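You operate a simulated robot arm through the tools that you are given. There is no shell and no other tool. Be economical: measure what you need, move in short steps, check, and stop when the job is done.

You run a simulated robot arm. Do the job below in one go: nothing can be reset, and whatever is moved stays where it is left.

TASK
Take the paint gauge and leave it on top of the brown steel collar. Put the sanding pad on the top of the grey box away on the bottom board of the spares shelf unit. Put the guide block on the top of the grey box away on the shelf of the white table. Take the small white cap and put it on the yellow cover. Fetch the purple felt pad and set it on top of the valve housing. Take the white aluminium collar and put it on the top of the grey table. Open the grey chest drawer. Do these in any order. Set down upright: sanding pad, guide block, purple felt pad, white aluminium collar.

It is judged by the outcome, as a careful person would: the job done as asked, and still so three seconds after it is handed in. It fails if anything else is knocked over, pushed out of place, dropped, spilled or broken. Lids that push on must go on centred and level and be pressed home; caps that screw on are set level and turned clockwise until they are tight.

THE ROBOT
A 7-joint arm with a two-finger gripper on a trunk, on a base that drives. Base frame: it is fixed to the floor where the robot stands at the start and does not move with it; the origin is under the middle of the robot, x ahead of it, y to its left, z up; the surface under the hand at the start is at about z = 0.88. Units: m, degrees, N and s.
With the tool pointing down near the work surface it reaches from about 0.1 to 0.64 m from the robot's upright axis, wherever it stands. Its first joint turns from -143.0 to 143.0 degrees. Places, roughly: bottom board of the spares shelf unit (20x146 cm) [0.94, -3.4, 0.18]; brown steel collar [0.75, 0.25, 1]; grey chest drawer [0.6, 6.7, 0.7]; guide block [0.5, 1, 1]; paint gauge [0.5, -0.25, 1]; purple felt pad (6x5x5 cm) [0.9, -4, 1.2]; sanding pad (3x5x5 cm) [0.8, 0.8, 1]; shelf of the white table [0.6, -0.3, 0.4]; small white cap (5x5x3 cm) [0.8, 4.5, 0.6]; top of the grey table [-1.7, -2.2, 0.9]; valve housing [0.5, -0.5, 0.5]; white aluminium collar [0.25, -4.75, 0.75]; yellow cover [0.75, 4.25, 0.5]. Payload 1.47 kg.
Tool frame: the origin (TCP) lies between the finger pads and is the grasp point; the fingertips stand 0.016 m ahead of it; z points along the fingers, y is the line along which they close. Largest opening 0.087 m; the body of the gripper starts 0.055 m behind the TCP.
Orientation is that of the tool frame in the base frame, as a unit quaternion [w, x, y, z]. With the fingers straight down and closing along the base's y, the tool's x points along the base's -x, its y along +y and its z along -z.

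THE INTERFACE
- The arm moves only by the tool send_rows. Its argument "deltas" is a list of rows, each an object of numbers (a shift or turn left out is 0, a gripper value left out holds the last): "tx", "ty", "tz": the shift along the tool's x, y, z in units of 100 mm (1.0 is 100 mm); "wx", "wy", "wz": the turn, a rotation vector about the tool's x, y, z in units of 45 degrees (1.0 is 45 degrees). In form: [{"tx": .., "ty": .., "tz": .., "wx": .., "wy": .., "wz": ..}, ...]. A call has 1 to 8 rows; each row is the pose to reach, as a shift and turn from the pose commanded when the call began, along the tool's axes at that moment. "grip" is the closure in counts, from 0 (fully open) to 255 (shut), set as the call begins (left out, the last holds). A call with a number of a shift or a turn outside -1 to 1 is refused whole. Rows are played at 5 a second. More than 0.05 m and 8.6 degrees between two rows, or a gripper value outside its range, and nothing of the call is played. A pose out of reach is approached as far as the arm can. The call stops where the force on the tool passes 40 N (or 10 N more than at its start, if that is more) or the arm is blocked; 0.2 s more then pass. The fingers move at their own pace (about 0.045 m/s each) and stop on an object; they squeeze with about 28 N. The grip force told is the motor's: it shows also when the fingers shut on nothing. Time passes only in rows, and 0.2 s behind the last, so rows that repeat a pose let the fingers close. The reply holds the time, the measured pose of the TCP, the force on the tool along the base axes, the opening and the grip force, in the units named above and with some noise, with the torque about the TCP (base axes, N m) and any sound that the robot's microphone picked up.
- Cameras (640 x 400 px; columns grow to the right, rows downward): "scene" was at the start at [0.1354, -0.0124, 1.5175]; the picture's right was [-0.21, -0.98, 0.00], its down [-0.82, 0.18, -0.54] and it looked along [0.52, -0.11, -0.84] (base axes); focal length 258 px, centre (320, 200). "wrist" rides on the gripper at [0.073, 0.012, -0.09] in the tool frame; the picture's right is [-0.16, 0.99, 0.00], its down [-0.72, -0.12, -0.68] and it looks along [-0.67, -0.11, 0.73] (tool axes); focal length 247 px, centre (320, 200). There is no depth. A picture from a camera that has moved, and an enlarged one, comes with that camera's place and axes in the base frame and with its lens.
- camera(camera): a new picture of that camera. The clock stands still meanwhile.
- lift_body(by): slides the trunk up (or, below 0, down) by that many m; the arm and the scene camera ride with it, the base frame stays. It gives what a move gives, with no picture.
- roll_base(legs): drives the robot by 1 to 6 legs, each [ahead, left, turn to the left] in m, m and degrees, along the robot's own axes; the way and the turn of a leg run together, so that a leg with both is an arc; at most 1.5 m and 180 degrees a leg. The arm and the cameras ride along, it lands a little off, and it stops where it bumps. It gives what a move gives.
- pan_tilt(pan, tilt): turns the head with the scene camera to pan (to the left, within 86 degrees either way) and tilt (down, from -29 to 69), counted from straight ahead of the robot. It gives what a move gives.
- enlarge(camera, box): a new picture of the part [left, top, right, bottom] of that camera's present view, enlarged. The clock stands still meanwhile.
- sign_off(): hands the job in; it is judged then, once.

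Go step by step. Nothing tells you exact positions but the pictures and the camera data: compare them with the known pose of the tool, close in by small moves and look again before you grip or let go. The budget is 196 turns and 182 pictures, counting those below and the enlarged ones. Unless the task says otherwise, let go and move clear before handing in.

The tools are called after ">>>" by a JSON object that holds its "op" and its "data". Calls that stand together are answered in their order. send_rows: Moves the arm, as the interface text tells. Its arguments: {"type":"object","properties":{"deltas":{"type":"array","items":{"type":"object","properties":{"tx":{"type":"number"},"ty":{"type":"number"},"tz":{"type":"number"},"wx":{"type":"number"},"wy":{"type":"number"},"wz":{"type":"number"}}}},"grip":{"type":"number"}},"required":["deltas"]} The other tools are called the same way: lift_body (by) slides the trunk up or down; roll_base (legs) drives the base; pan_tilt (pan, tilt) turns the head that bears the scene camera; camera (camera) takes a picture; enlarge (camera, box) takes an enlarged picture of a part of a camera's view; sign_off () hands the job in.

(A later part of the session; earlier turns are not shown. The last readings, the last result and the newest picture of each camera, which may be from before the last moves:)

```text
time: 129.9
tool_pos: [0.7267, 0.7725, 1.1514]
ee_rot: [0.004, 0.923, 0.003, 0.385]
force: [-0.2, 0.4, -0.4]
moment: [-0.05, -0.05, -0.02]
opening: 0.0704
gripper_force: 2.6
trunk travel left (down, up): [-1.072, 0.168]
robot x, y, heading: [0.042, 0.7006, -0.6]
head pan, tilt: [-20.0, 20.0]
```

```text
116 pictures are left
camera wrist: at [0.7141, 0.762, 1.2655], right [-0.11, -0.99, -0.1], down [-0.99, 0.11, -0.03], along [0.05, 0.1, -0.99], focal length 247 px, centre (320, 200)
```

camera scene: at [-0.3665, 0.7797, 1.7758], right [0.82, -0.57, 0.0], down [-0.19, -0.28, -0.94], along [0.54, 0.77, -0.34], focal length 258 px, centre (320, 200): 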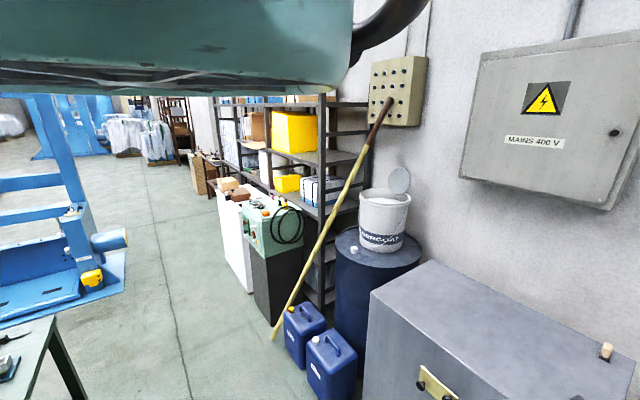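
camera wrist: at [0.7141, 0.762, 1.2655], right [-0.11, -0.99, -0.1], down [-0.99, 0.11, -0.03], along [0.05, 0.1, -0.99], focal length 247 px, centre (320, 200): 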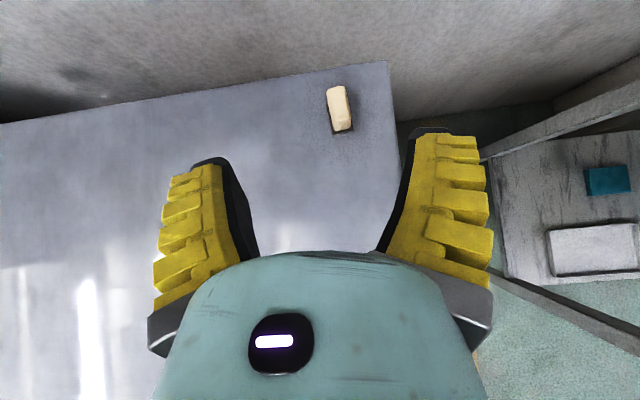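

Pad at about [0.83,0.757], its long side along x with ~7° yaw. I extend over it and align.

>>> {"op": "send_rows", "data": {"deltas": [{"tx": 0.3, "tz": 0.3, "ty": 0.08, "wx": 0.05, "wz": -0.05}, {"tx": 0.55, "tz": 0.55, "ty": 0.15, "wx": 0.1, "wz": -0.1}, {"tx": 0.72, "tz": 0.72, "ty": 0.15, "wx": 0.1, "wz": -0.1}], "grip": 0}}

>>> {"op": "camera", "data": {"camera": "wrist"}}

```text
time: 130.7
tool_pos: [0.7936, 0.7545, 1.1769]
ee_rot: [-0.017, 0.922, 0.053, 0.384]
force: [0.2, -0.8, -0.1]
moment: [-0.03, -0.01, 0.0]
opening: 0.0871
gripper_force: 0.1
out of reach, approached as far as the arm can: row 2, 3
trunk travel left (down, up): [-1.072, 0.168]
robot x, y, heading: [0.0443, 0.6967, -0.4]
head pan, tilt: [-20.0, 20.0]
```

```text
115 pictures are left
camera wrist: at [0.7819, 0.7426, 1.2913], right [0.0, -0.99, -0.1], down [-1.0, 0.0, -0.03], along [0.03, 0.1, -0.99], focal length 247 px, centre (320, 200)
```

wrist: 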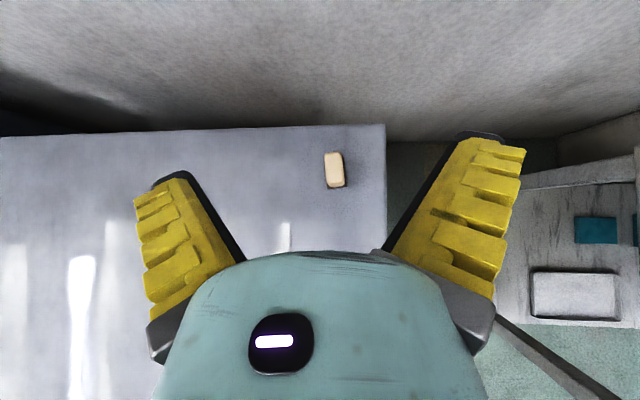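

>>> {"op": "roll_base", "data": {"legs": [[0.04, 0, 0]]}}

>>> {"op": "lift_body", "data": {"by": -0.12}}

>>> {"op": "camera", "data": {"camera": "wrist"}}

```text
time: 131.6
tool_pos: [0.8339, 0.7541, 1.1768]
ee_rot: [-0.018, 0.922, 0.054, 0.384]
force: [0.5, 0.7, 0.1]
moment: [0.0, -0.01, -0.02]
opening: 0.0871
gripper_force: 0.1
trunk travel left (down, up): [-1.072, 0.168]
robot x, y, heading: [0.0803, 0.6982, -0.8]
head pan, tilt: [-20.0, 20.0]
```

```text
time: 133.1
tool_pos: [0.8338, 0.7539, 1.0561]
ee_rot: [-0.017, 0.922, 0.053, 0.384]
force: [0.8, -0.3, 0.3]
moment: [0.01, -0.03, 0.05]
opening: 0.0872
gripper_force: 0.0
trunk travel left (down, up): [-0.952, 0.288]
robot x, y, heading: [0.087, 0.697, -0.5]
head pan, tilt: [-20.0, 20.0]
```

```text
114 pictures are left
camera wrist: at [0.8226, 0.7424, 1.1717], right [0.0, -0.99, -0.1], down [-1.0, 0.0, -0.03], along [0.03, 0.1, -0.99], focal length 247 px, centre (320, 200)
```

wrist: 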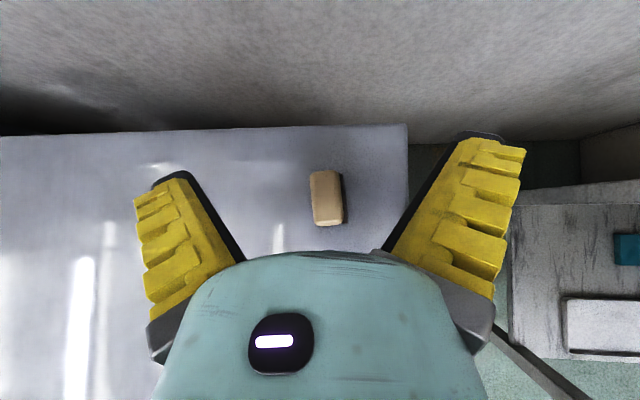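

>>> {"op": "lift_body", "data": {"by": -0.067}}

>>> {"op": "camera", "data": {"camera": "wrist"}}

```text
time: 134.1
tool_pos: [0.8335, 0.7536, 0.9896]
ee_rot: [-0.017, 0.922, 0.053, 0.383]
force: [-0.7, -0.2, 0.6]
moment: [0.03, 0.01, -0.01]
opening: 0.087
gripper_force: 0.0
trunk travel left (down, up): [-0.885, 0.355]
robot x, y, heading: [0.0845, 0.6952, -0.7]
head pan, tilt: [-20.0, 20.0]
```

```text
113 pictures are left
camera wrist: at [0.8227, 0.7424, 1.1048], right [0.0, -0.99, -0.1], down [-1.0, 0.0, -0.03], along [0.03, 0.1, -0.99], focal length 247 px, centre (320, 200)
```

wrist: 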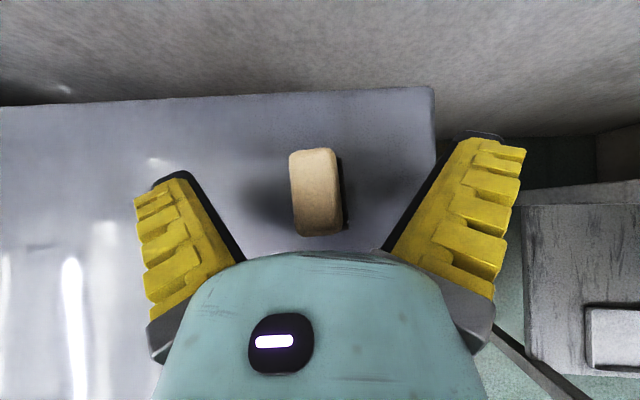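

>>> {"op": "send_rows", "data": {"deltas": [{}, {}, {}, {}, {}], "grip": 255}}

>>> {"op": "lift_body", "data": {"by": 0.1}}

>>> {"op": "camera", "data": {"camera": "wrist"}}

```text
time: 135.3
tool_pos: [0.8341, 0.7549, 0.9903]
ee_rot: [-0.017, 0.922, 0.053, 0.383]
force: [-5.5, 1.2, 8.6]
moment: [0.02, 0.22, -0.04]
opening: 0.0166
gripper_force: 27.6
trunk travel left (down, up): [-0.885, 0.355]
robot x, y, heading: [0.0831, 0.6975, -0.6]
head pan, tilt: [-20.0, 20.0]
```

```text
time: 136.7
tool_pos: [0.833, 0.7531, 1.09]
ee_rot: [-0.017, 0.922, 0.054, 0.382]
force: [-1.0, 0.0, -0.9]
moment: [-0.02, 0.0, 0.0]
opening: 0.0113
gripper_force: 28.5
trunk travel left (down, up): [-0.985, 0.255]
robot x, y, heading: [0.0831, 0.6968, -0.6]
head pan, tilt: [-20.0, 20.0]
```

```text
112 pictures are left
camera wrist: at [0.8223, 0.7424, 1.2043], right [0.0, -0.99, -0.1], down [-1.0, 0.0, -0.03], along [0.03, 0.1, -0.99], focal length 247 px, centre (320, 200)
```

wrist: 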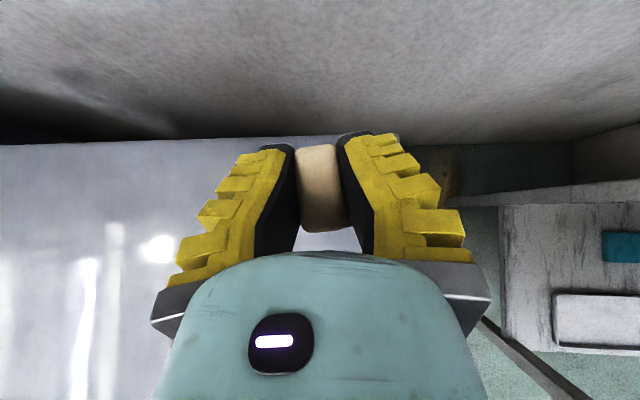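

The pad is held. I back off, turn right by 90°, and look along the way to the spares shelf.

>>> {"op": "roll_base", "data": {"legs": [[-0.6, 0, 0], [0, 0, -90]]}}

>>> {"op": "camera", "data": {"camera": "scene"}}

>>> {"op": "camera", "data": {"camera": "wrist"}}

```text
time: 143.9
tool_pos: [-0.4633, -0.052, 1.0905]
ee_rot: [0.259, 0.689, -0.615, 0.282]
force: [-0.5, -0.1, -1.2]
moment: [0.02, -0.04, 0.0]
opening: 0.0115
gripper_force: 27.6
trunk travel left (down, up): [-0.985, 0.255]
robot x, y, heading: [-0.5149, 0.7002, -90.5]
head pan, tilt: [-20.0, 20.0]
```

```text
111 pictures are left
camera scene: at [-0.4443, 0.5772, 1.6888], right [-0.58, -0.82, 0.0], down [-0.28, 0.2, -0.94], along [0.77, -0.54, -0.34], focal length 258 px, centre (320, 200)
```

scene: 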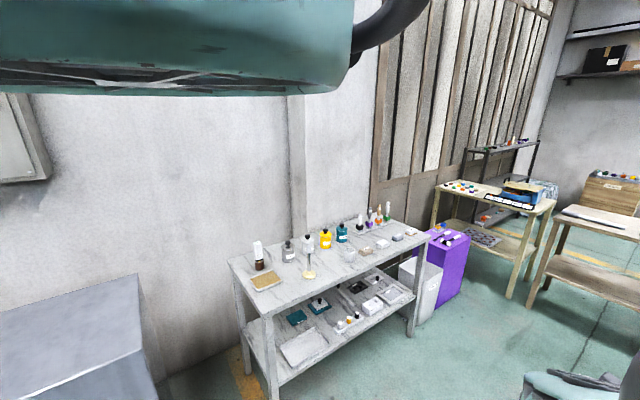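

```text
110 pictures are left
camera wrist: at [-0.4757, -0.0403, 1.2045], right [-0.99, 0.0, -0.1], down [0.01, 1.0, -0.03], along [0.1, -0.03, -0.99], focal length 247 px, centre (320, 200)
```

wrist: 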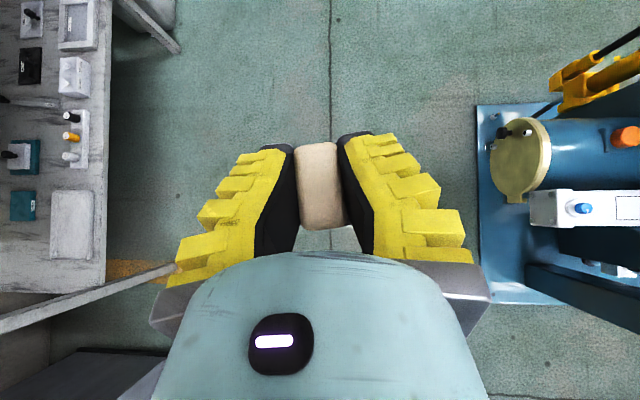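

The route along -y is open for at least 1.5 m. I go ahead and look again.

>>> {"op": "roll_base", "data": {"legs": [[1.4, 0, 0.5]]}}

>>> {"op": "camera", "data": {"camera": "scene"}}

>>> {"op": "camera", "data": {"camera": "wrist"}}

```text
time: 151.0
tool_pos: [-0.4793, -1.463, 1.0899]
ee_rot: [0.259, 0.688, -0.616, 0.282]
force: [0.1, 0.4, -0.7]
moment: [-0.03, 0.0, -0.01]
opening: 0.0114
gripper_force: 28.2
trunk travel left (down, up): [-0.985, 0.255]
robot x, y, heading: [-0.5351, -0.7112, -90.5]
head pan, tilt: [-20.0, 20.0]
```

```text
109 pictures are left
camera scene: at [-0.4608, -0.8345, 1.6888], right [-0.58, -0.82, 0.0], down [-0.28, 0.2, -0.94], along [0.77, -0.54, -0.34], focal length 258 px, centre (320, 200)
```

scene: 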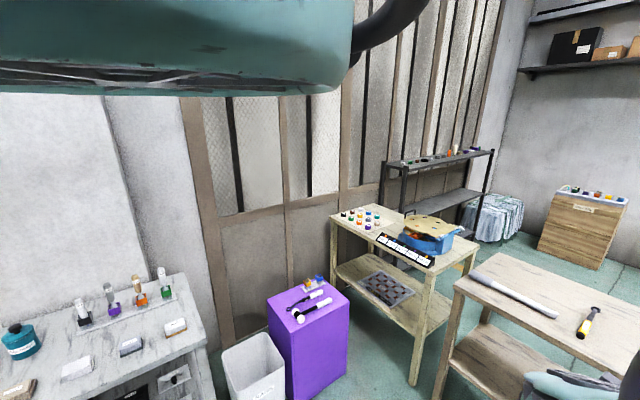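

```text
108 pictures are left
camera wrist: at [-0.4924, -1.452, 1.2044], right [-0.99, 0.0, -0.1], down [0.01, 1.0, -0.03], along [0.1, -0.03, -0.99], focal length 247 px, centre (320, 200)
```

wrist: 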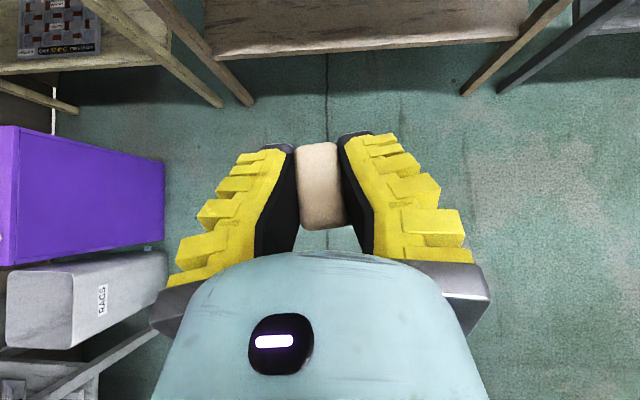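

A row of tables (y≈-2) blocks the way ahead, so I must go round toward -x. I retract the arm first, then advance a bit and turn to face -x.

>>> {"op": "send_rows", "data": {"deltas": [{"tx": -0.33, "tz": -0.33}, {"tx": -0.66, "tz": -0.66}, {"tx": -1.0, "tz": -1.0}]}}

>>> {"op": "roll_base", "data": {"legs": [[0.4, 0, 0], [0, 0, -90]]}}

>>> {"op": "camera", "data": {"camera": "scene"}}

>>> {"op": "camera", "data": {"camera": "wrist"}}

```text
time: 151.8
tool_pos: [-0.4944, -1.3217, 1.0893]
ee_rot: [0.259, 0.686, -0.618, 0.282]
force: [2.3, 0.3, -0.9]
moment: [-0.05, 0.15, -0.15]
opening: 0.0115
gripper_force: 28.4
trunk travel left (down, up): [-0.985, 0.255]
robot x, y, heading: [-0.5311, -0.711, -90.7]
head pan, tilt: [-20.0, 20.0]
```

```text
time: 158.1
tool_pos: [-1.1483, -1.1475, 1.0912]
ee_rot: [-0.384, -0.049, 0.922, -0.015]
force: [-0.1, -0.1, -0.7]
moment: [0.0, 0.01, 0.01]
opening: 0.0116
gripper_force: 28.0
trunk travel left (down, up): [-0.985, 0.255]
robot x, y, heading: [-0.5374, -1.1113, 178.8]
head pan, tilt: [-20.0, 20.0]
```

```text
107 pictures are left
camera scene: at [-0.6642, -1.1846, 1.689], right [-0.81, 0.58, 0.0], down [0.2, 0.28, -0.94], along [-0.55, -0.77, -0.34], focal length 258 px, centre (320, 200)
```

scene: 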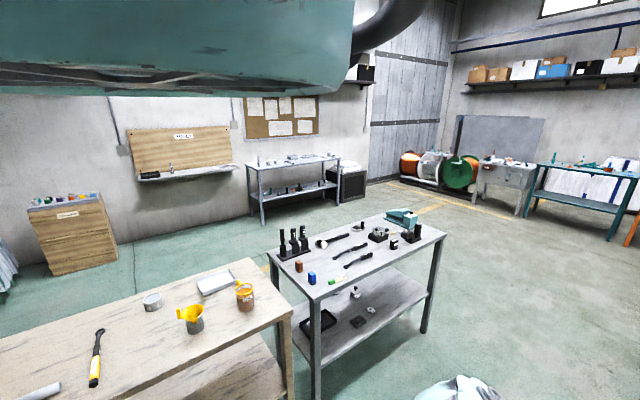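

```text
106 pictures are left
camera wrist: at [-1.1378, -1.1357, 1.2052], right [0.01, 0.99, -0.1], down [1.0, -0.01, -0.03], along [-0.03, -0.1, -0.99], focal length 247 px, centre (320, 200)
```

wrist: 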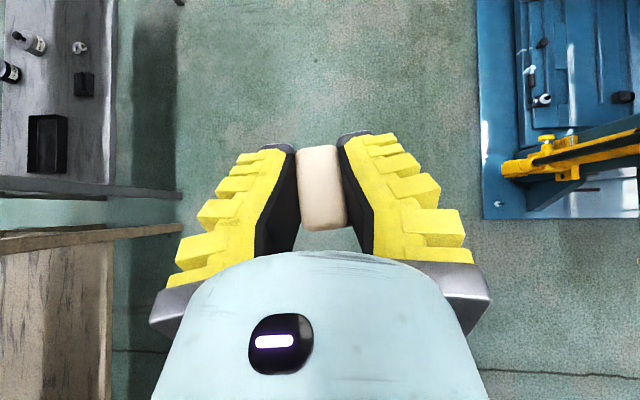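

Clear corridor between the blue machine and the tables; the grey table's end is at x≈-2.2. I drive on past it.

>>> {"op": "roll_base", "data": {"legs": [[1.2, 0, 1.2], [0.95, 0, 0]]}}

>>> {"op": "camera", "data": {"camera": "scene"}}

```text
time: 168.7
tool_pos: [-3.292, -1.1512, 1.0903]
ee_rot: [-0.383, -0.06, 0.922, -0.019]
force: [0.2, 0.1, 0.2]
moment: [0.03, 0.0, -0.01]
opening: 0.0115
gripper_force: 28.1
trunk travel left (down, up): [-0.985, 0.255]
robot x, y, heading: [-2.6865, -1.0995, -179.7]
head pan, tilt: [-20.0, 20.0]
```

```text
105 pictures are left
camera scene: at [-2.8081, -1.1744, 1.6889], right [-0.83, 0.56, 0.0], down [0.19, 0.28, -0.94], along [-0.53, -0.78, -0.34], focal length 258 px, centre (320, 200)
```

scene: 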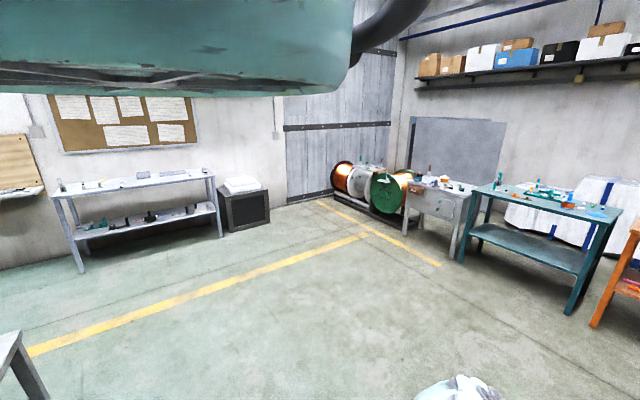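

Open floor. I turn to face -y, go down to y≈-3.2, then face +x.

>>> {"op": "roll_base", "data": {"legs": [[0, 0, 90], [1.1, 0, 0], [1.05, 0, 0], [0, 0, 90]]}}

>>> {"op": "camera", "data": {"camera": "scene"}}

>>> {"op": "camera", "data": {"camera": "wrist"}}

```text
time: 186.9
tool_pos: [-2.0251, -3.1506, 1.0916]
ee_rot: [-0.024, 0.921, 0.07, 0.383]
force: [-0.3, 0.2, -0.9]
moment: [0.05, 0.02, 0.0]
opening: 0.0116
gripper_force: 27.9
trunk travel left (down, up): [-0.985, 0.255]
robot x, y, heading: [-2.6306, -3.2167, 1.7]
head pan, tilt: [-20.0, 20.0]
```

```text
104 pictures are left
camera scene: at [-2.5143, -3.1315, 1.6888], right [0.84, -0.54, 0.0], down [-0.19, -0.29, -0.94], along [0.51, 0.79, -0.34], focal length 258 px, centre (320, 200)
```

scene: 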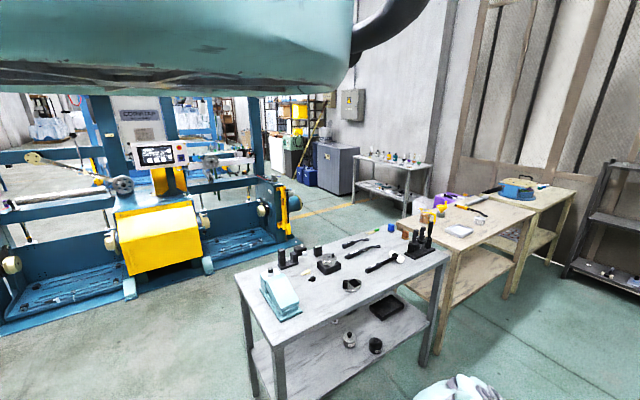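

```text
103 pictures are left
camera wrist: at [-2.0352, -3.1622, 1.2052], right [0.03, -0.99, -0.1], down [-1.0, -0.03, -0.03], along [0.03, 0.1, -0.99], focal length 247 px, centre (320, 200)
```

wrist: 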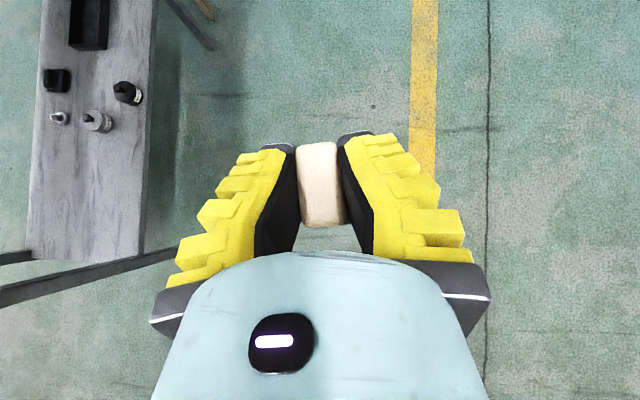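

I head along +x toward the dark spares shelf unit.

>>> {"op": "roll_base", "data": {"legs": [[1.3, -0.05, -1.7], [0.8, 0, 0]]}}

>>> {"op": "camera", "data": {"camera": "scene"}}

>>> {"op": "camera", "data": {"camera": "wrist"}}

```text
time: 197.3
tool_pos: [0.0726, -3.2093, 1.0903]
ee_rot: [-0.016, 0.922, 0.054, 0.383]
force: [-0.2, 1.1, -0.4]
moment: [0.01, 0.03, -0.01]
opening: 0.0115
gripper_force: 28.2
trunk travel left (down, up): [-0.985, 0.255]
robot x, y, heading: [-0.5351, -3.2521, -0.3]
head pan, tilt: [-20.0, 20.0]
```

```text
102 pictures are left
camera scene: at [-0.4159, -3.1733, 1.6888], right [0.82, -0.57, 0.0], down [-0.2, -0.28, -0.94], along [0.54, 0.77, -0.34], focal length 258 px, centre (320, 200)
```

scene: 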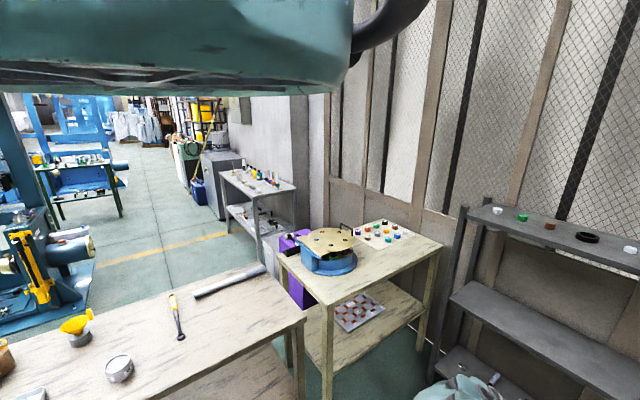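

```text
101 pictures are left
camera wrist: at [0.062, -3.2204, 1.2051], right [0.0, -0.99, -0.1], down [-1.0, 0.0, -0.03], along [0.03, 0.1, -0.99], focal length 247 px, centre (320, 200)
```

wrist: 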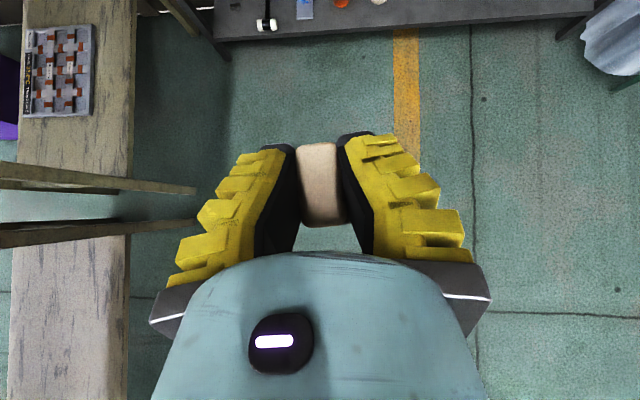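

The bottom board front is at x≈0.80, y -2.67…-4.25, with its right part apparently free. I shift right to y≈-3.85 and look from there.

>>> {"op": "roll_base", "data": {"legs": [[0, -0.6, 0.3]]}}

>>> {"op": "lift_body", "data": {"by": -0.4}}

>>> {"op": "camera", "data": {"camera": "scene"}}

>>> {"op": "camera", "data": {"camera": "wrist"}}

```text
time: 200.7
tool_pos: [0.0719, -3.7974, 1.0915]
ee_rot: [-0.019, 0.922, 0.059, 0.382]
force: [0.0, -0.9, 0.1]
moment: [0.01, 0.0, -0.01]
opening: 0.0113
gripper_force: 28.3
trunk travel left (down, up): [-0.985, 0.255]
robot x, y, heading: [-0.537, -3.8474, 0.2]
head pan, tilt: [-20.0, 20.0]
```

```text
time: 204.5
tool_pos: [0.0717, -3.7968, 0.692]
ee_rot: [-0.019, 0.922, 0.058, 0.383]
force: [-0.2, -0.6, 0.1]
moment: [0.0, 0.02, -0.05]
opening: 0.0114
gripper_force: 28.3
trunk travel left (down, up): [-0.585, 0.655]
robot x, y, heading: [-0.5419, -3.8458, 0.0]
head pan, tilt: [-20.0, 20.0]
```

```text
100 pictures are left
camera scene: at [-0.4178, -3.7658, 1.2888], right [0.83, -0.56, 0.0], down [-0.19, -0.28, -0.94], along [0.53, 0.78, -0.34], focal length 258 px, centre (320, 200)
```

scene: 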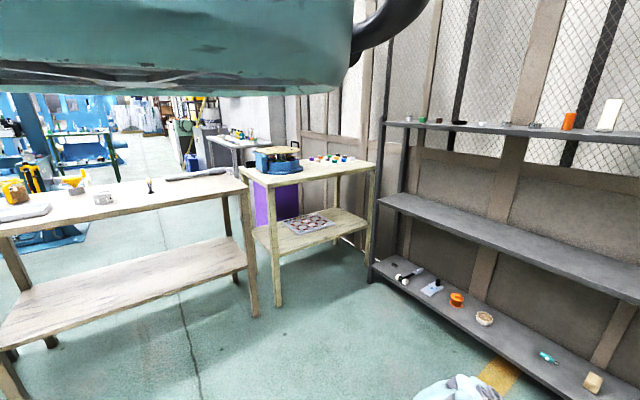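

```text
99 pictures are left
camera wrist: at [0.0605, -3.8083, 0.8052], right [0.01, -0.99, -0.1], down [-1.0, -0.01, -0.03], along [0.03, 0.1, -0.99], focal length 247 px, centre (320, 200)
```

wrist: 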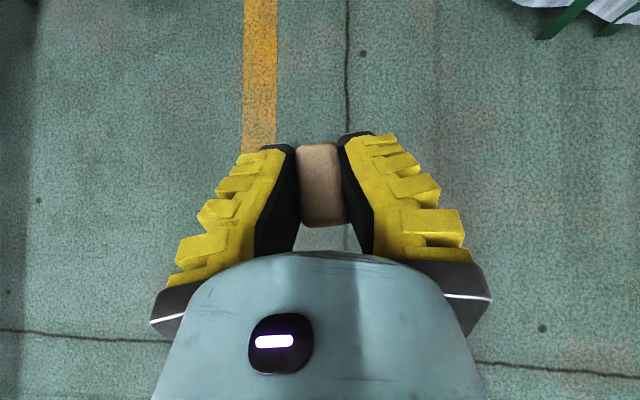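

Bottom board has a free gap at y≈-3.48 between the bowl and the teal item. I line up with it, lower, and approach.

>>> {"op": "roll_base", "data": {"legs": [[0, 0.32, 0]]}}

>>> {"op": "lift_body", "data": {"by": -0.37}}

>>> {"op": "roll_base", "data": {"legs": [[0.62, 0, 0]]}}

>>> {"op": "camera", "data": {"camera": "wrist"}}

>>> {"op": "camera", "data": {"camera": "scene"}}

```text
time: 206.6
tool_pos: [0.0696, -3.4818, 0.6904]
ee_rot: [-0.02, 0.922, 0.059, 0.383]
force: [-0.5, -0.4, 0.0]
moment: [-0.02, 0.0, -0.01]
opening: 0.0117
gripper_force: 28.2
trunk travel left (down, up): [-0.585, 0.655]
robot x, y, heading: [-0.5397, -3.5327, 0.3]
head pan, tilt: [-20.0, 20.0]
```

```text
time: 210.2
tool_pos: [0.0707, -3.4827, 0.3201]
ee_rot: [-0.019, 0.922, 0.06, 0.383]
force: [-0.5, 0.1, 0.8]
moment: [0.0, -0.01, -0.01]
opening: 0.0117
gripper_force: 27.9
trunk travel left (down, up): [-0.215, 1.025]
robot x, y, heading: [-0.5402, -3.5331, 0.0]
head pan, tilt: [-20.0, 20.0]
```

```text
time: 213.6
tool_pos: [0.6777, -3.4842, 0.3189]
ee_rot: [-0.019, 0.922, 0.058, 0.382]
force: [-0.1, -0.3, -1.0]
moment: [-0.02, 0.01, 0.03]
opening: 0.0115
gripper_force: 28.3
trunk travel left (down, up): [-0.215, 1.025]
robot x, y, heading: [0.0696, -3.5304, -0.0]
head pan, tilt: [-20.0, 20.0]
```

```text
98 pictures are left
camera wrist: at [0.6653, -3.495, 0.4348], right [0.01, -0.99, -0.1], down [-1.0, 0.0, -0.03], along [0.03, 0.1, -0.99], focal length 247 px, centre (320, 200)
```

wrist: 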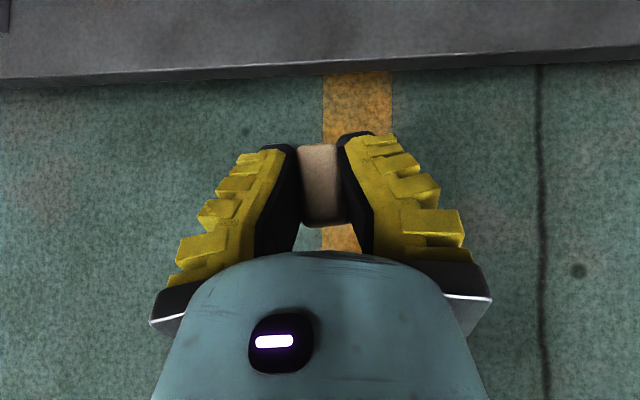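

```text
97 pictures are left
camera scene: at [0.1874, -3.4517, 0.9187], right [0.82, -0.57, 0.0], down [-0.19, -0.28, -0.94], along [0.53, 0.77, -0.34], focal length 258 px, centre (320, 200)
```

scene: 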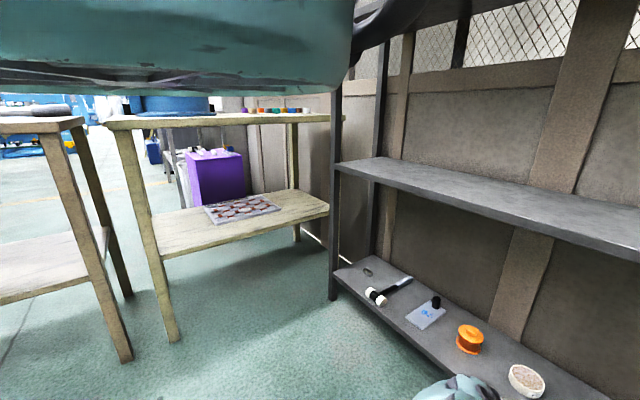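

Board front edge at x≈0.80. I drive 0.22 further so the pad is at x≈0.90 over the board.

>>> {"op": "roll_base", "data": {"legs": [[0.225, 0, 0]]}}

>>> {"op": "camera", "data": {"camera": "wrist"}}

```text
time: 215.3
tool_pos: [0.9015, -3.4855, 0.3202]
ee_rot: [-0.019, 0.922, 0.057, 0.382]
force: [0.4, 0.5, 0.0]
moment: [0.02, -0.02, 0.02]
opening: 0.0117
gripper_force: 28.0
trunk travel left (down, up): [-0.215, 1.025]
robot x, y, heading: [0.2944, -3.5332, 0.1]
head pan, tilt: [-20.0, 20.0]
```

```text
96 pictures are left
camera wrist: at [0.8904, -3.4959, 0.4345], right [0.01, -0.99, -0.1], down [-1.0, 0.0, -0.03], along [0.03, 0.1, -0.99], focal length 247 px, centre (320, 200)
```

wrist: 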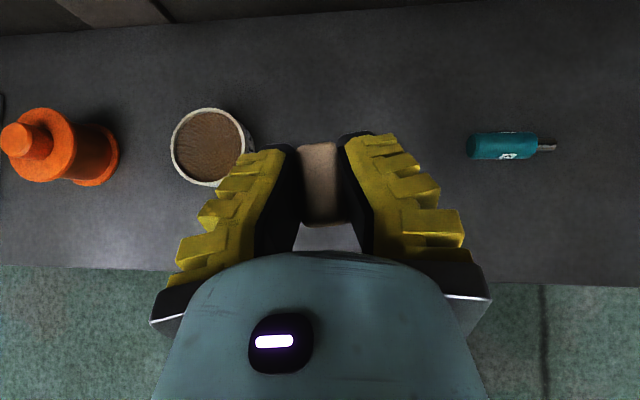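

I shift 3 cm away from the bowl, then lower.

>>> {"op": "send_rows", "data": {"deltas": [{"ty": 0.3}, {"ty": 0.3}]}}

>>> {"op": "lift_body", "data": {"by": -0.085}}

>>> {"op": "camera", "data": {"camera": "wrist"}}

```text
time: 215.9
tool_pos: [0.9057, -3.5126, 0.3203]
ee_rot: [-0.019, 0.922, 0.057, 0.382]
force: [-0.6, 0.7, 0.5]
moment: [-0.01, 0.02, 0.0]
opening: 0.0113
gripper_force: 28.0
trunk travel left (down, up): [-0.215, 1.025]
robot x, y, heading: [0.2928, -3.5317, -0.1]
head pan, tilt: [-20.0, 20.0]
```

```text
time: 217.1
tool_pos: [0.9064, -3.514, 0.2361]
ee_rot: [-0.018, 0.922, 0.057, 0.383]
force: [0.0, -0.9, -0.2]
moment: [0.01, -0.04, 0.0]
opening: 0.0113
gripper_force: 27.8
trunk travel left (down, up): [-0.13, 1.11]
robot x, y, heading: [0.2927, -3.5328, -0.2]
head pan, tilt: [-20.0, 20.0]
```

```text
95 pictures are left
camera wrist: at [0.8956, -3.5253, 0.3507], right [0.01, -0.99, -0.1], down [-1.0, 0.0, -0.03], along [0.03, 0.1, -0.99], focal length 247 px, centre (320, 200)
```

wrist: 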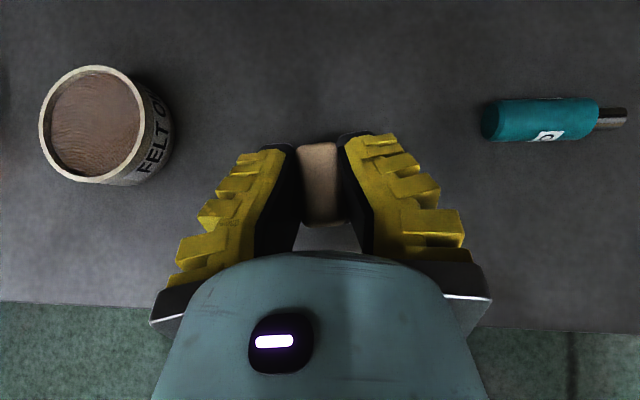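

>>> {"op": "send_rows", "data": {"deltas": [{"tx": -0.035, "tz": 0.035}, {"tx": -0.07, "tz": 0.07}, {"tx": -0.105, "tz": 0.105}]}}

```text
time: 217.9
tool_pos: [0.9084, -3.5137, 0.2225]
ee_rot: [-0.02, 0.921, 0.056, 0.385]
force: [-4.9, 1.3, 19.6]
moment: [0.03, 0.03, -0.01]
opening: 0.0193
gripper_force: 28.1
trunk travel left (down, up): [-0.13, 1.11]
robot x, y, heading: [0.2934, -3.5278, -0.1]
head pan, tilt: [-20.0, 20.0]
```

Touching (20 N). Ease, open, raise, check.

>>> {"op": "send_rows", "data": {"deltas": [{"tx": 0.02, "tz": -0.02}, {"tx": 0.02, "tz": -0.02}]}}

>>> {"op": "send_rows", "data": {"deltas": [{}, {}, {}], "grip": 110}}

>>> {"op": "lift_body", "data": {"by": 0.09}}

>>> {"op": "camera", "data": {"camera": "wrist"}}

```text
time: 218.5
tool_pos: [0.9085, -3.5134, 0.2225]
ee_rot: [-0.019, 0.922, 0.057, 0.383]
force: [-1.9, 2.0, 9.7]
moment: [0.01, -0.12, 0.07]
opening: 0.0144
gripper_force: 28.1
trunk travel left (down, up): [-0.13, 1.11]
robot x, y, heading: [0.2902, -3.5321, -0.3]
head pan, tilt: [-20.0, 20.0]
```

```text
time: 219.3
tool_pos: [0.9063, -3.5143, 0.2226]
ee_rot: [-0.019, 0.922, 0.057, 0.383]
force: [-1.0, 0.4, 0.4]
moment: [0.0, -0.04, -0.02]
opening: 0.0548
gripper_force: 4.1
trunk travel left (down, up): [-0.13, 1.11]
robot x, y, heading: [0.2944, -3.5277, -0.0]
head pan, tilt: [-20.0, 20.0]
```

```text
time: 220.6
tool_pos: [0.9066, -3.5142, 0.3125]
ee_rot: [-0.019, 0.922, 0.058, 0.382]
force: [-0.3, -0.8, -0.6]
moment: [-0.02, 0.0, -0.01]
opening: 0.0545
gripper_force: 3.7
trunk travel left (down, up): [-0.22, 1.02]
robot x, y, heading: [0.2933, -3.5309, 0.2]
head pan, tilt: [-20.0, 20.0]
```

```text
94 pictures are left
camera wrist: at [0.8953, -3.5253, 0.428], right [0.01, -0.99, -0.1], down [-1.0, 0.0, -0.03], along [0.03, 0.1, -0.99], focal length 247 px, centre (320, 200)
```

wrist: 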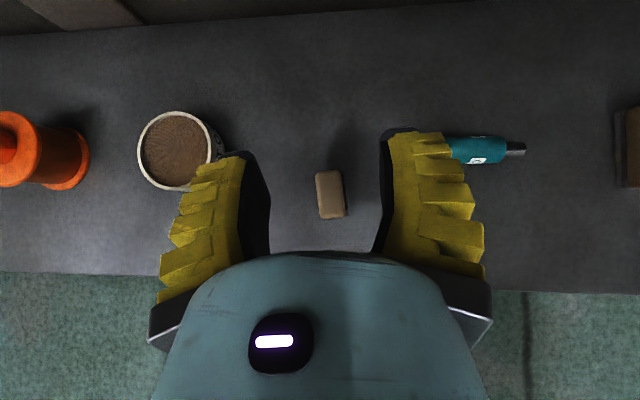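

The sanding pad stands on the bottom board. I back off and raise to look for the purple felt pad on the top board.

>>> {"op": "roll_base", "data": {"legs": [[-0.5, 0, 0]]}}

>>> {"op": "lift_body", "data": {"by": 0.4}}

>>> {"op": "lift_body", "data": {"by": 0.4}}

>>> {"op": "lift_body", "data": {"by": 0.2}}

>>> {"op": "roll_base", "data": {"legs": [[0, -0.75, 0]]}}

>>> {"op": "camera", "data": {"camera": "scene"}}

>>> {"op": "camera", "data": {"camera": "wrist"}}

```text
time: 223.5
tool_pos: [0.414, -3.5092, 0.3138]
ee_rot: [-0.02, 0.922, 0.062, 0.383]
force: [-0.7, 0.4, -0.7]
moment: [0.04, -0.01, -0.03]
opening: 0.0548
gripper_force: 3.8
trunk travel left (down, up): [-0.22, 1.02]
robot x, y, heading: [-0.2004, -3.5354, 0.8]
head pan, tilt: [-20.0, 20.0]
```

```text
time: 227.3
tool_pos: [0.4139, -3.5089, 0.7126]
ee_rot: [-0.021, 0.921, 0.062, 0.383]
force: [-0.3, -0.1, -0.8]
moment: [0.01, 0.0, 0.02]
opening: 0.0547
gripper_force: 3.9
trunk travel left (down, up): [-0.62, 0.62]
robot x, y, heading: [-0.1974, -3.536, 0.8]
head pan, tilt: [-20.0, 20.0]
```

```text
time: 231.1
tool_pos: [0.4128, -3.5088, 1.113]
ee_rot: [-0.02, 0.922, 0.061, 0.382]
force: [1.4, -0.4, -0.2]
moment: [0.0, -0.02, -0.01]
opening: 0.0546
gripper_force: 4.3
trunk travel left (down, up): [-1.02, 0.22]
robot x, y, heading: [-0.2012, -3.5348, 0.7]
head pan, tilt: [-20.0, 20.0]
```

```text
time: 233.3
tool_pos: [0.4132, -3.5103, 1.3137]
ee_rot: [-0.021, 0.922, 0.061, 0.382]
force: [0.1, -0.3, 0.0]
moment: [-0.03, 0.02, -0.02]
opening: 0.0547
gripper_force: 4.1
trunk travel left (down, up): [-1.22, 0.02]
robot x, y, heading: [-0.196, -3.5322, 0.6]
head pan, tilt: [-20.0, 20.0]
```

```text
time: 237.3
tool_pos: [0.4199, -4.2558, 1.3142]
ee_rot: [-0.021, 0.922, 0.061, 0.383]
force: [-0.1, 0.0, -0.3]
moment: [-0.01, -0.01, -0.01]
opening: 0.0547
gripper_force: 3.9
trunk travel left (down, up): [-1.22, 0.02]
robot x, y, heading: [-0.1945, -4.2771, 0.4]
head pan, tilt: [-20.0, 20.0]
```

```text
93 pictures are left
camera scene: at [-0.073, -4.1985, 1.9238], right [0.83, -0.56, 0.0], down [-0.19, -0.28, -0.94], along [0.53, 0.78, -0.34], focal length 258 px, centre (320, 200)
```

scene: 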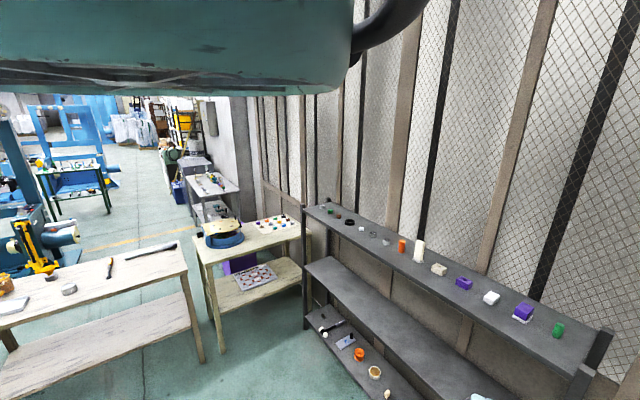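

```text
92 pictures are left
camera wrist: at [0.4096, -4.2672, 1.4282], right [0.02, -0.99, -0.1], down [-1.0, -0.01, -0.03], along [0.03, 0.1, -0.99], focal length 247 px, centre (320, 200)
```

wrist: 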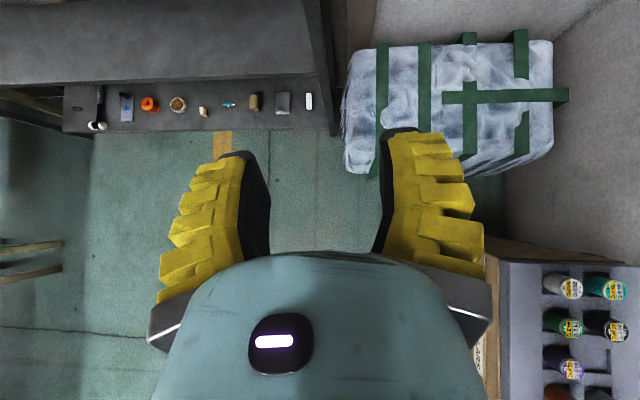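

>>> {"op": "enlarge", "data": {"camera": "scene", "box": [400, 230, 600, 355]}}

>>> {"op": "enlarge", "data": {"camera": "wrist", "box": [480, 240, 640, 400]}}

```text
3.20 times, centred on (500, 292) of scene
camera zoom: at [-0.073, -4.1985, 1.9238], right [0.83, -0.56, 0.0], down [-0.19, -0.28, -0.94], along [0.53, 0.78, -0.34], focal length 827 px, centre (-256, -96)
```

zoom: 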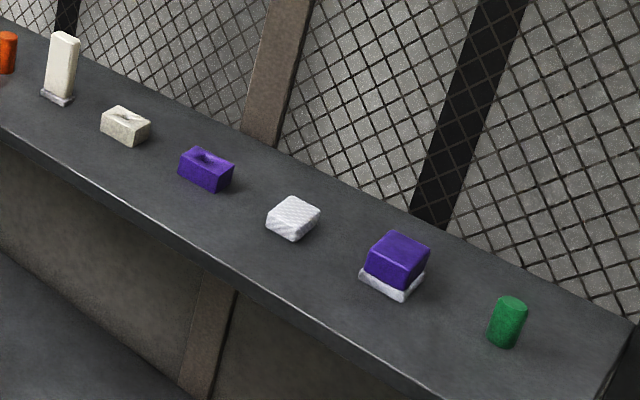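

```text
2.50 times, centred on (560, 320) of wrist
camera zoom: at [0.4096, -4.2672, 1.4282], right [0.02, -0.99, -0.1], down [-1.0, -0.01, -0.03], along [0.03, 0.1, -0.99], focal length 617 px, centre (-280, -100)
```

zoom: 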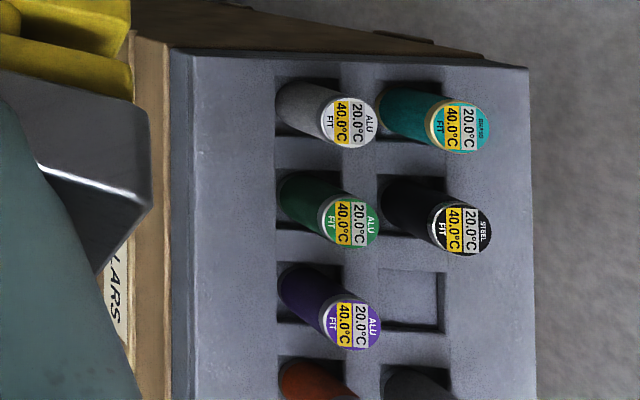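

The felt pad is the purple block on a white backing, near [0.96,-4.0,1.22] on the top board. I line up with it and approach at height.

>>> {"op": "roll_base", "data": {"legs": [[0, 0.26, -0.4], [0.36, 0, 0]]}}

>>> {"op": "camera", "data": {"camera": "wrist"}}

```text
time: 241.1
tool_pos: [0.7705, -4.0085, 1.3128]
ee_rot: [-0.018, 0.922, 0.054, 0.382]
force: [0.3, 0.3, 0.0]
moment: [-0.01, -0.02, -0.01]
opening: 0.0545
gripper_force: 4.0
trunk travel left (down, up): [-1.22, 0.02]
robot x, y, heading: [0.1536, -4.0215, -0.5]
head pan, tilt: [-20.0, 20.0]
```

```text
89 pictures are left
camera wrist: at [0.7585, -4.0207, 1.4281], right [0.0, -0.99, -0.1], down [-1.0, 0.0, -0.03], along [0.03, 0.1, -0.99], focal length 247 px, centre (320, 200)
```

wrist: 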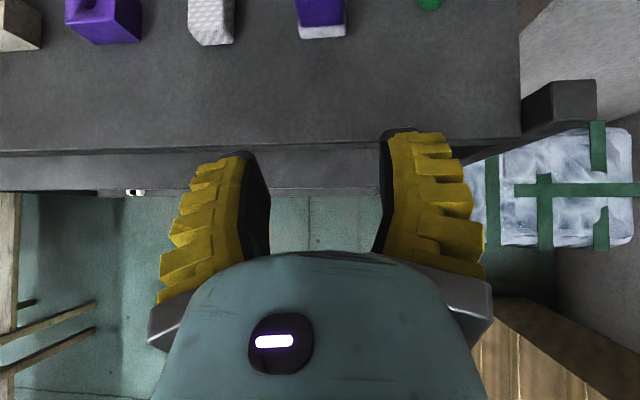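

>>> {"op": "send_rows", "data": {"deltas": [{}, {}], "grip": 0}}

>>> {"op": "roll_base", "data": {"legs": [[0.11, 0, 0]]}}

>>> {"op": "camera", "data": {"camera": "wrist"}}

```text
time: 241.7
tool_pos: [0.7691, -4.0084, 1.3123]
ee_rot: [-0.017, 0.922, 0.054, 0.382]
force: [-0.3, -0.8, 0.5]
moment: [0.01, -0.02, 0.01]
opening: 0.0869
gripper_force: 0.1
trunk travel left (down, up): [-1.22, 0.02]
robot x, y, heading: [0.156, -4.0238, -0.7]
head pan, tilt: [-20.0, 20.0]
```

```text
time: 242.9
tool_pos: [0.8808, -4.011, 1.3132]
ee_rot: [-0.018, 0.922, 0.054, 0.382]
force: [0.1, -0.1, -0.4]
moment: [-0.03, 0.01, 0.01]
opening: 0.0871
gripper_force: 0.0
trunk travel left (down, up): [-1.22, 0.02]
robot x, y, heading: [0.2652, -4.0217, -0.6]
head pan, tilt: [-20.0, 20.0]
```

```text
88 pictures are left
camera wrist: at [0.869, -4.0218, 1.4281], right [0.0, -0.99, -0.1], down [-1.0, 0.0, -0.03], along [0.03, 0.1, -0.99], focal length 247 px, centre (320, 200)
```

wrist: 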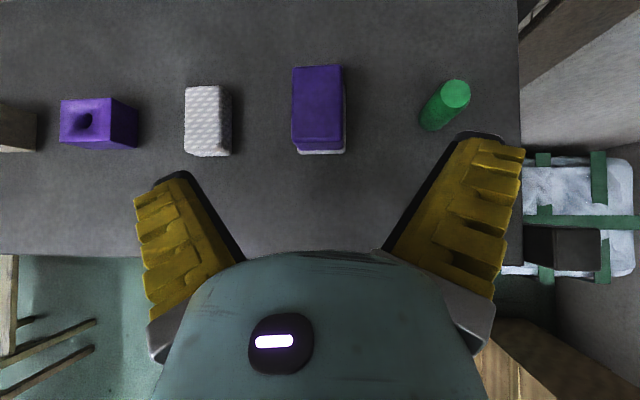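

>>> {"op": "send_rows", "data": {"deltas": [{"tx": 0.25, "tz": 0.25, "ty": -0.1, "wx": -0.085, "wz": 0.085}, {"tx": 0.47, "tz": 0.47, "ty": -0.1, "wx": -0.085, "wz": 0.085}]}}

>>> {"op": "lift_body", "data": {"by": -0.04}}

>>> {"op": "camera", "data": {"camera": "wrist"}}

```text
time: 243.5
tool_pos: [0.9453, -3.9914, 1.3155]
ee_rot: [0.001, 0.923, 0.01, 0.384]
force: [-0.2, 0.5, 0.1]
moment: [-0.01, 0.0, -0.01]
opening: 0.0873
gripper_force: 0.1
trunk travel left (down, up): [-1.22, 0.02]
robot x, y, heading: [0.264, -4.0233, -0.8]
head pan, tilt: [-20.0, 20.0]
```

```text
time: 244.3
tool_pos: [0.9452, -3.9933, 1.2748]
ee_rot: [0.001, 0.923, 0.009, 0.384]
force: [-0.4, -0.2, 0.1]
moment: [-0.03, 0.03, -0.02]
opening: 0.0872
gripper_force: 0.0
trunk travel left (down, up): [-1.18, 0.06]
robot x, y, heading: [0.2661, -4.0247, -0.3]
head pan, tilt: [-20.0, 20.0]
```

```text
87 pictures are left
camera wrist: at [0.9321, -4.0042, 1.3894], right [-0.09, -0.99, -0.1], down [-0.99, 0.1, -0.03], along [0.04, 0.1, -0.99], focal length 247 px, centre (320, 200)
```

wrist: 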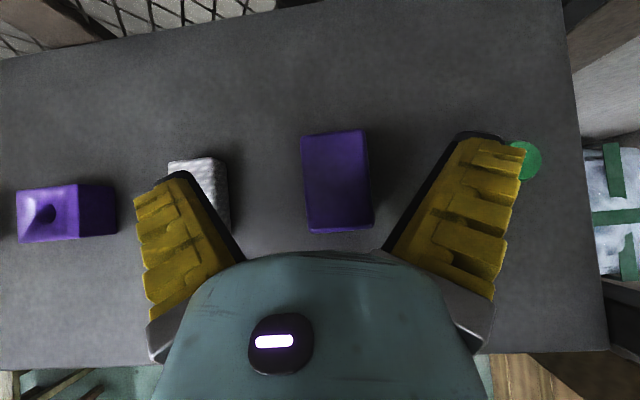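

I narrow the opening (to clear the white block beside), centre in y, and lower.

>>> {"op": "send_rows", "data": {"deltas": [{"ty": 0.08, "tx": 0.02, "tz": 0.02}, {"ty": 0.08, "tx": 0.02, "tz": 0.02}], "grip": 88}}

>>> {"op": "lift_body", "data": {"by": -0.035}}

>>> {"op": "camera", "data": {"camera": "wrist"}}

```text
time: 244.9
tool_pos: [0.9473, -4.001, 1.2744]
ee_rot: [0.001, 0.924, 0.01, 0.383]
force: [0.0, 1.1, -0.5]
moment: [0.03, -0.01, -0.05]
opening: 0.0619
gripper_force: 3.5
trunk travel left (down, up): [-1.18, 0.06]
robot x, y, heading: [0.2648, -4.0223, -0.5]
head pan, tilt: [-20.0, 20.0]
```

```text
time: 245.7
tool_pos: [0.947, -4.0016, 1.2391]
ee_rot: [0.001, 0.924, 0.009, 0.383]
force: [-0.3, -0.3, -0.4]
moment: [0.01, -0.01, -0.03]
opening: 0.062
gripper_force: 3.9
trunk travel left (down, up): [-1.145, 0.095]
robot x, y, heading: [0.2677, -4.0239, -0.9]
head pan, tilt: [-20.0, 20.0]
```

```text
86 pictures are left
camera wrist: at [0.9348, -4.0122, 1.3544], right [-0.09, -0.99, -0.1], down [-0.99, 0.1, -0.03], along [0.04, 0.1, -0.99], focal length 247 px, centre (320, 200)
```

wrist: 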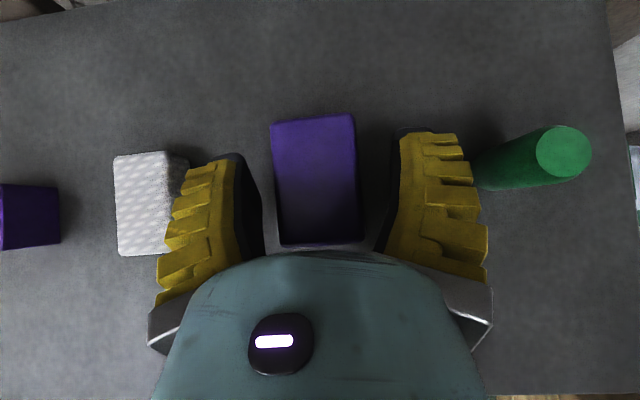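

>>> {"op": "lift_body", "data": {"by": -0.035}}

>>> {"op": "camera", "data": {"camera": "wrist"}}

```text
time: 246.3
tool_pos: [0.9472, -4.0039, 1.2164]
ee_rot: [0.002, 0.923, 0.008, 0.385]
force: [-14.1, -2.6, 16.5]
moment: [0.67, 0.29, 0.73]
opening: 0.0674
gripper_force: 6.8
trunk travel left (down, up): [-1.121, 0.119]
robot x, y, heading: [0.2662, -4.0264, -0.6]
head pan, tilt: [-20.0, 20.0]
stopped: the force on the tool passed its limit at 100 N (the readings are from after the stop); the commanded pose is now the measured one
```

```text
85 pictures are left
camera wrist: at [0.935, -4.0146, 1.3323], right [-0.1, -0.99, -0.1], down [-0.99, 0.1, -0.04], along [0.05, 0.1, -0.99], focal length 247 px, centre (320, 200)
```

wrist: 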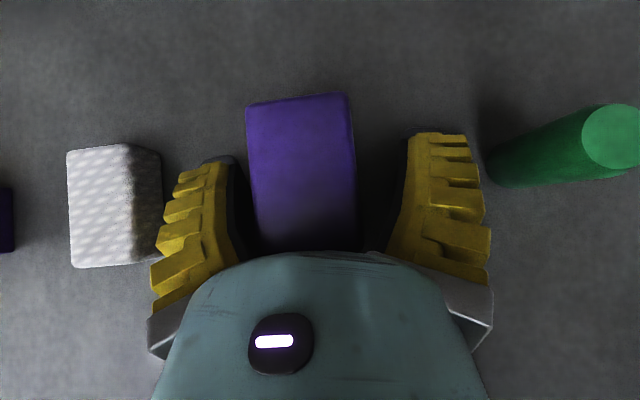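

Tips touched something low (board/backing). I raise 6 mm, shift 9 mm left to centre, then close.

>>> {"op": "lift_body", "data": {"by": 0.007}}

>>> {"op": "send_rows", "data": {"deltas": [{"ty": -0.09}, {"ty": -0.09}]}}

>>> {"op": "camera", "data": {"camera": "wrist"}}

```text
time: 246.8
tool_pos: [0.947, -4.0043, 1.2237]
ee_rot: [0.003, 0.923, 0.008, 0.384]
force: [0.2, -0.7, -0.8]
moment: [0.01, 0.02, -0.02]
opening: 0.0618
gripper_force: 3.7
trunk travel left (down, up): [-1.128, 0.112]
robot x, y, heading: [0.2625, -4.0223, -0.3]
head pan, tilt: [-20.0, 20.0]
```

```text
time: 247.4
tool_pos: [0.9482, -3.9958, 1.2231]
ee_rot: [0.003, 0.923, 0.008, 0.385]
force: [0.0, -0.2, 0.5]
moment: [0.0, 0.01, 0.05]
opening: 0.0616
gripper_force: 3.5
trunk travel left (down, up): [-1.128, 0.112]
robot x, y, heading: [0.2644, -4.0232, -0.6]
head pan, tilt: [-20.0, 20.0]
```

```text
84 pictures are left
camera wrist: at [0.9352, -4.0057, 1.3386], right [-0.1, -0.99, -0.1], down [-0.99, 0.1, -0.04], along [0.05, 0.1, -0.99], focal length 247 px, centre (320, 200)
```

wrist: 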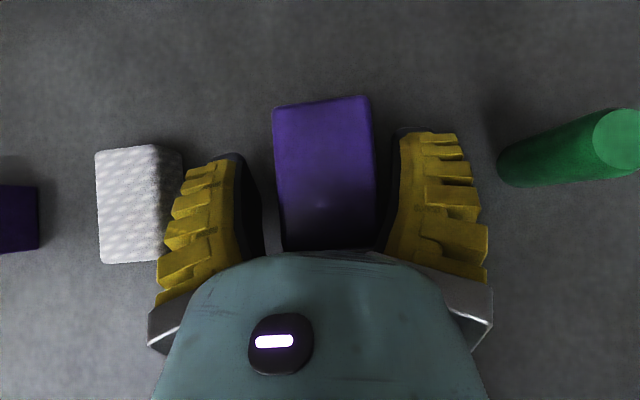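

>>> {"op": "send_rows", "data": {"deltas": [{}, {}, {}, {}], "grip": 255}}

>>> {"op": "lift_body", "data": {"by": 0.1}}

>>> {"op": "camera", "data": {"camera": "wrist"}}

```text
time: 248.4
tool_pos: [0.9489, -3.9955, 1.2247]
ee_rot: [0.004, 0.923, 0.008, 0.385]
force: [-1.6, -0.5, 6.8]
moment: [-0.17, 0.1, -0.06]
opening: 0.0378
gripper_force: 27.3
trunk travel left (down, up): [-1.128, 0.112]
robot x, y, heading: [0.2647, -4.0235, -0.5]
head pan, tilt: [-20.0, 20.0]
```

```text
time: 249.8
tool_pos: [0.9474, -3.9953, 1.323]
ee_rot: [0.004, 0.923, 0.008, 0.384]
force: [0.3, -0.4, -0.2]
moment: [0.01, 0.01, 0.0]
opening: 0.0369
gripper_force: 28.0
trunk travel left (down, up): [-1.228, 0.012]
robot x, y, heading: [0.2675, -4.0249, -0.4]
head pan, tilt: [-20.0, 20.0]
```

```text
83 pictures are left
camera wrist: at [0.9351, -4.0056, 1.4385], right [-0.1, -0.99, -0.1], down [-0.99, 0.1, -0.04], along [0.05, 0.1, -0.99], focal length 247 px, centre (320, 200)
```

wrist: 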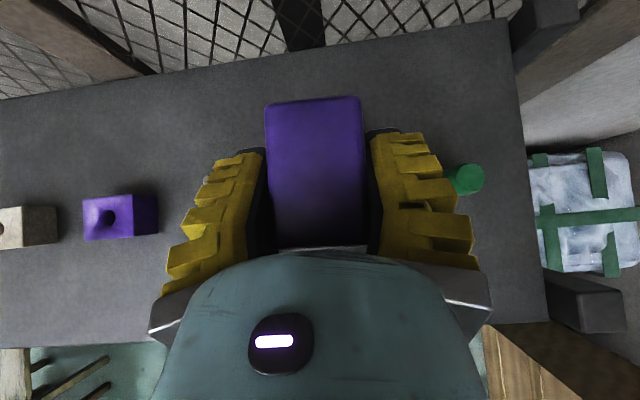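

The pad is held. I'll carry it back round the tables, strafing with the hand kept high.

>>> {"op": "roll_base", "data": {"legs": [[-0.85, 0, 0.3], [0, 0.75, 0], [-1.1, 0, 0], [-1.15, 0, 0]]}}

>>> {"op": "roll_base", "data": {"legs": [[0, 1.1, 0], [0, 1.07, 0]]}}

```text
time: 268.6
tool_pos: [-2.1653, -3.2813, 1.3231]
ee_rot: [0.0, 0.923, 0.015, 0.384]
force: [0.5, 0.2, -0.6]
moment: [0.01, -0.02, -0.05]
opening: 0.0359
gripper_force: 27.8
trunk travel left (down, up): [-1.228, 0.012]
robot x, y, heading: [-2.8458, -3.3174, 0.2]
head pan, tilt: [-20.0, 20.0]
```

```text
time: 279.3
tool_pos: [-2.1946, -1.1061, 1.3236]
ee_rot: [-0.003, 0.923, 0.021, 0.384]
force: [0.8, -0.8, -0.6]
moment: [-0.01, -0.02, -0.01]
opening: 0.036
gripper_force: 27.9
trunk travel left (down, up): [-1.228, 0.012]
robot x, y, heading: [-2.8752, -1.1551, 1.1]
head pan, tilt: [-20.0, 20.0]
```

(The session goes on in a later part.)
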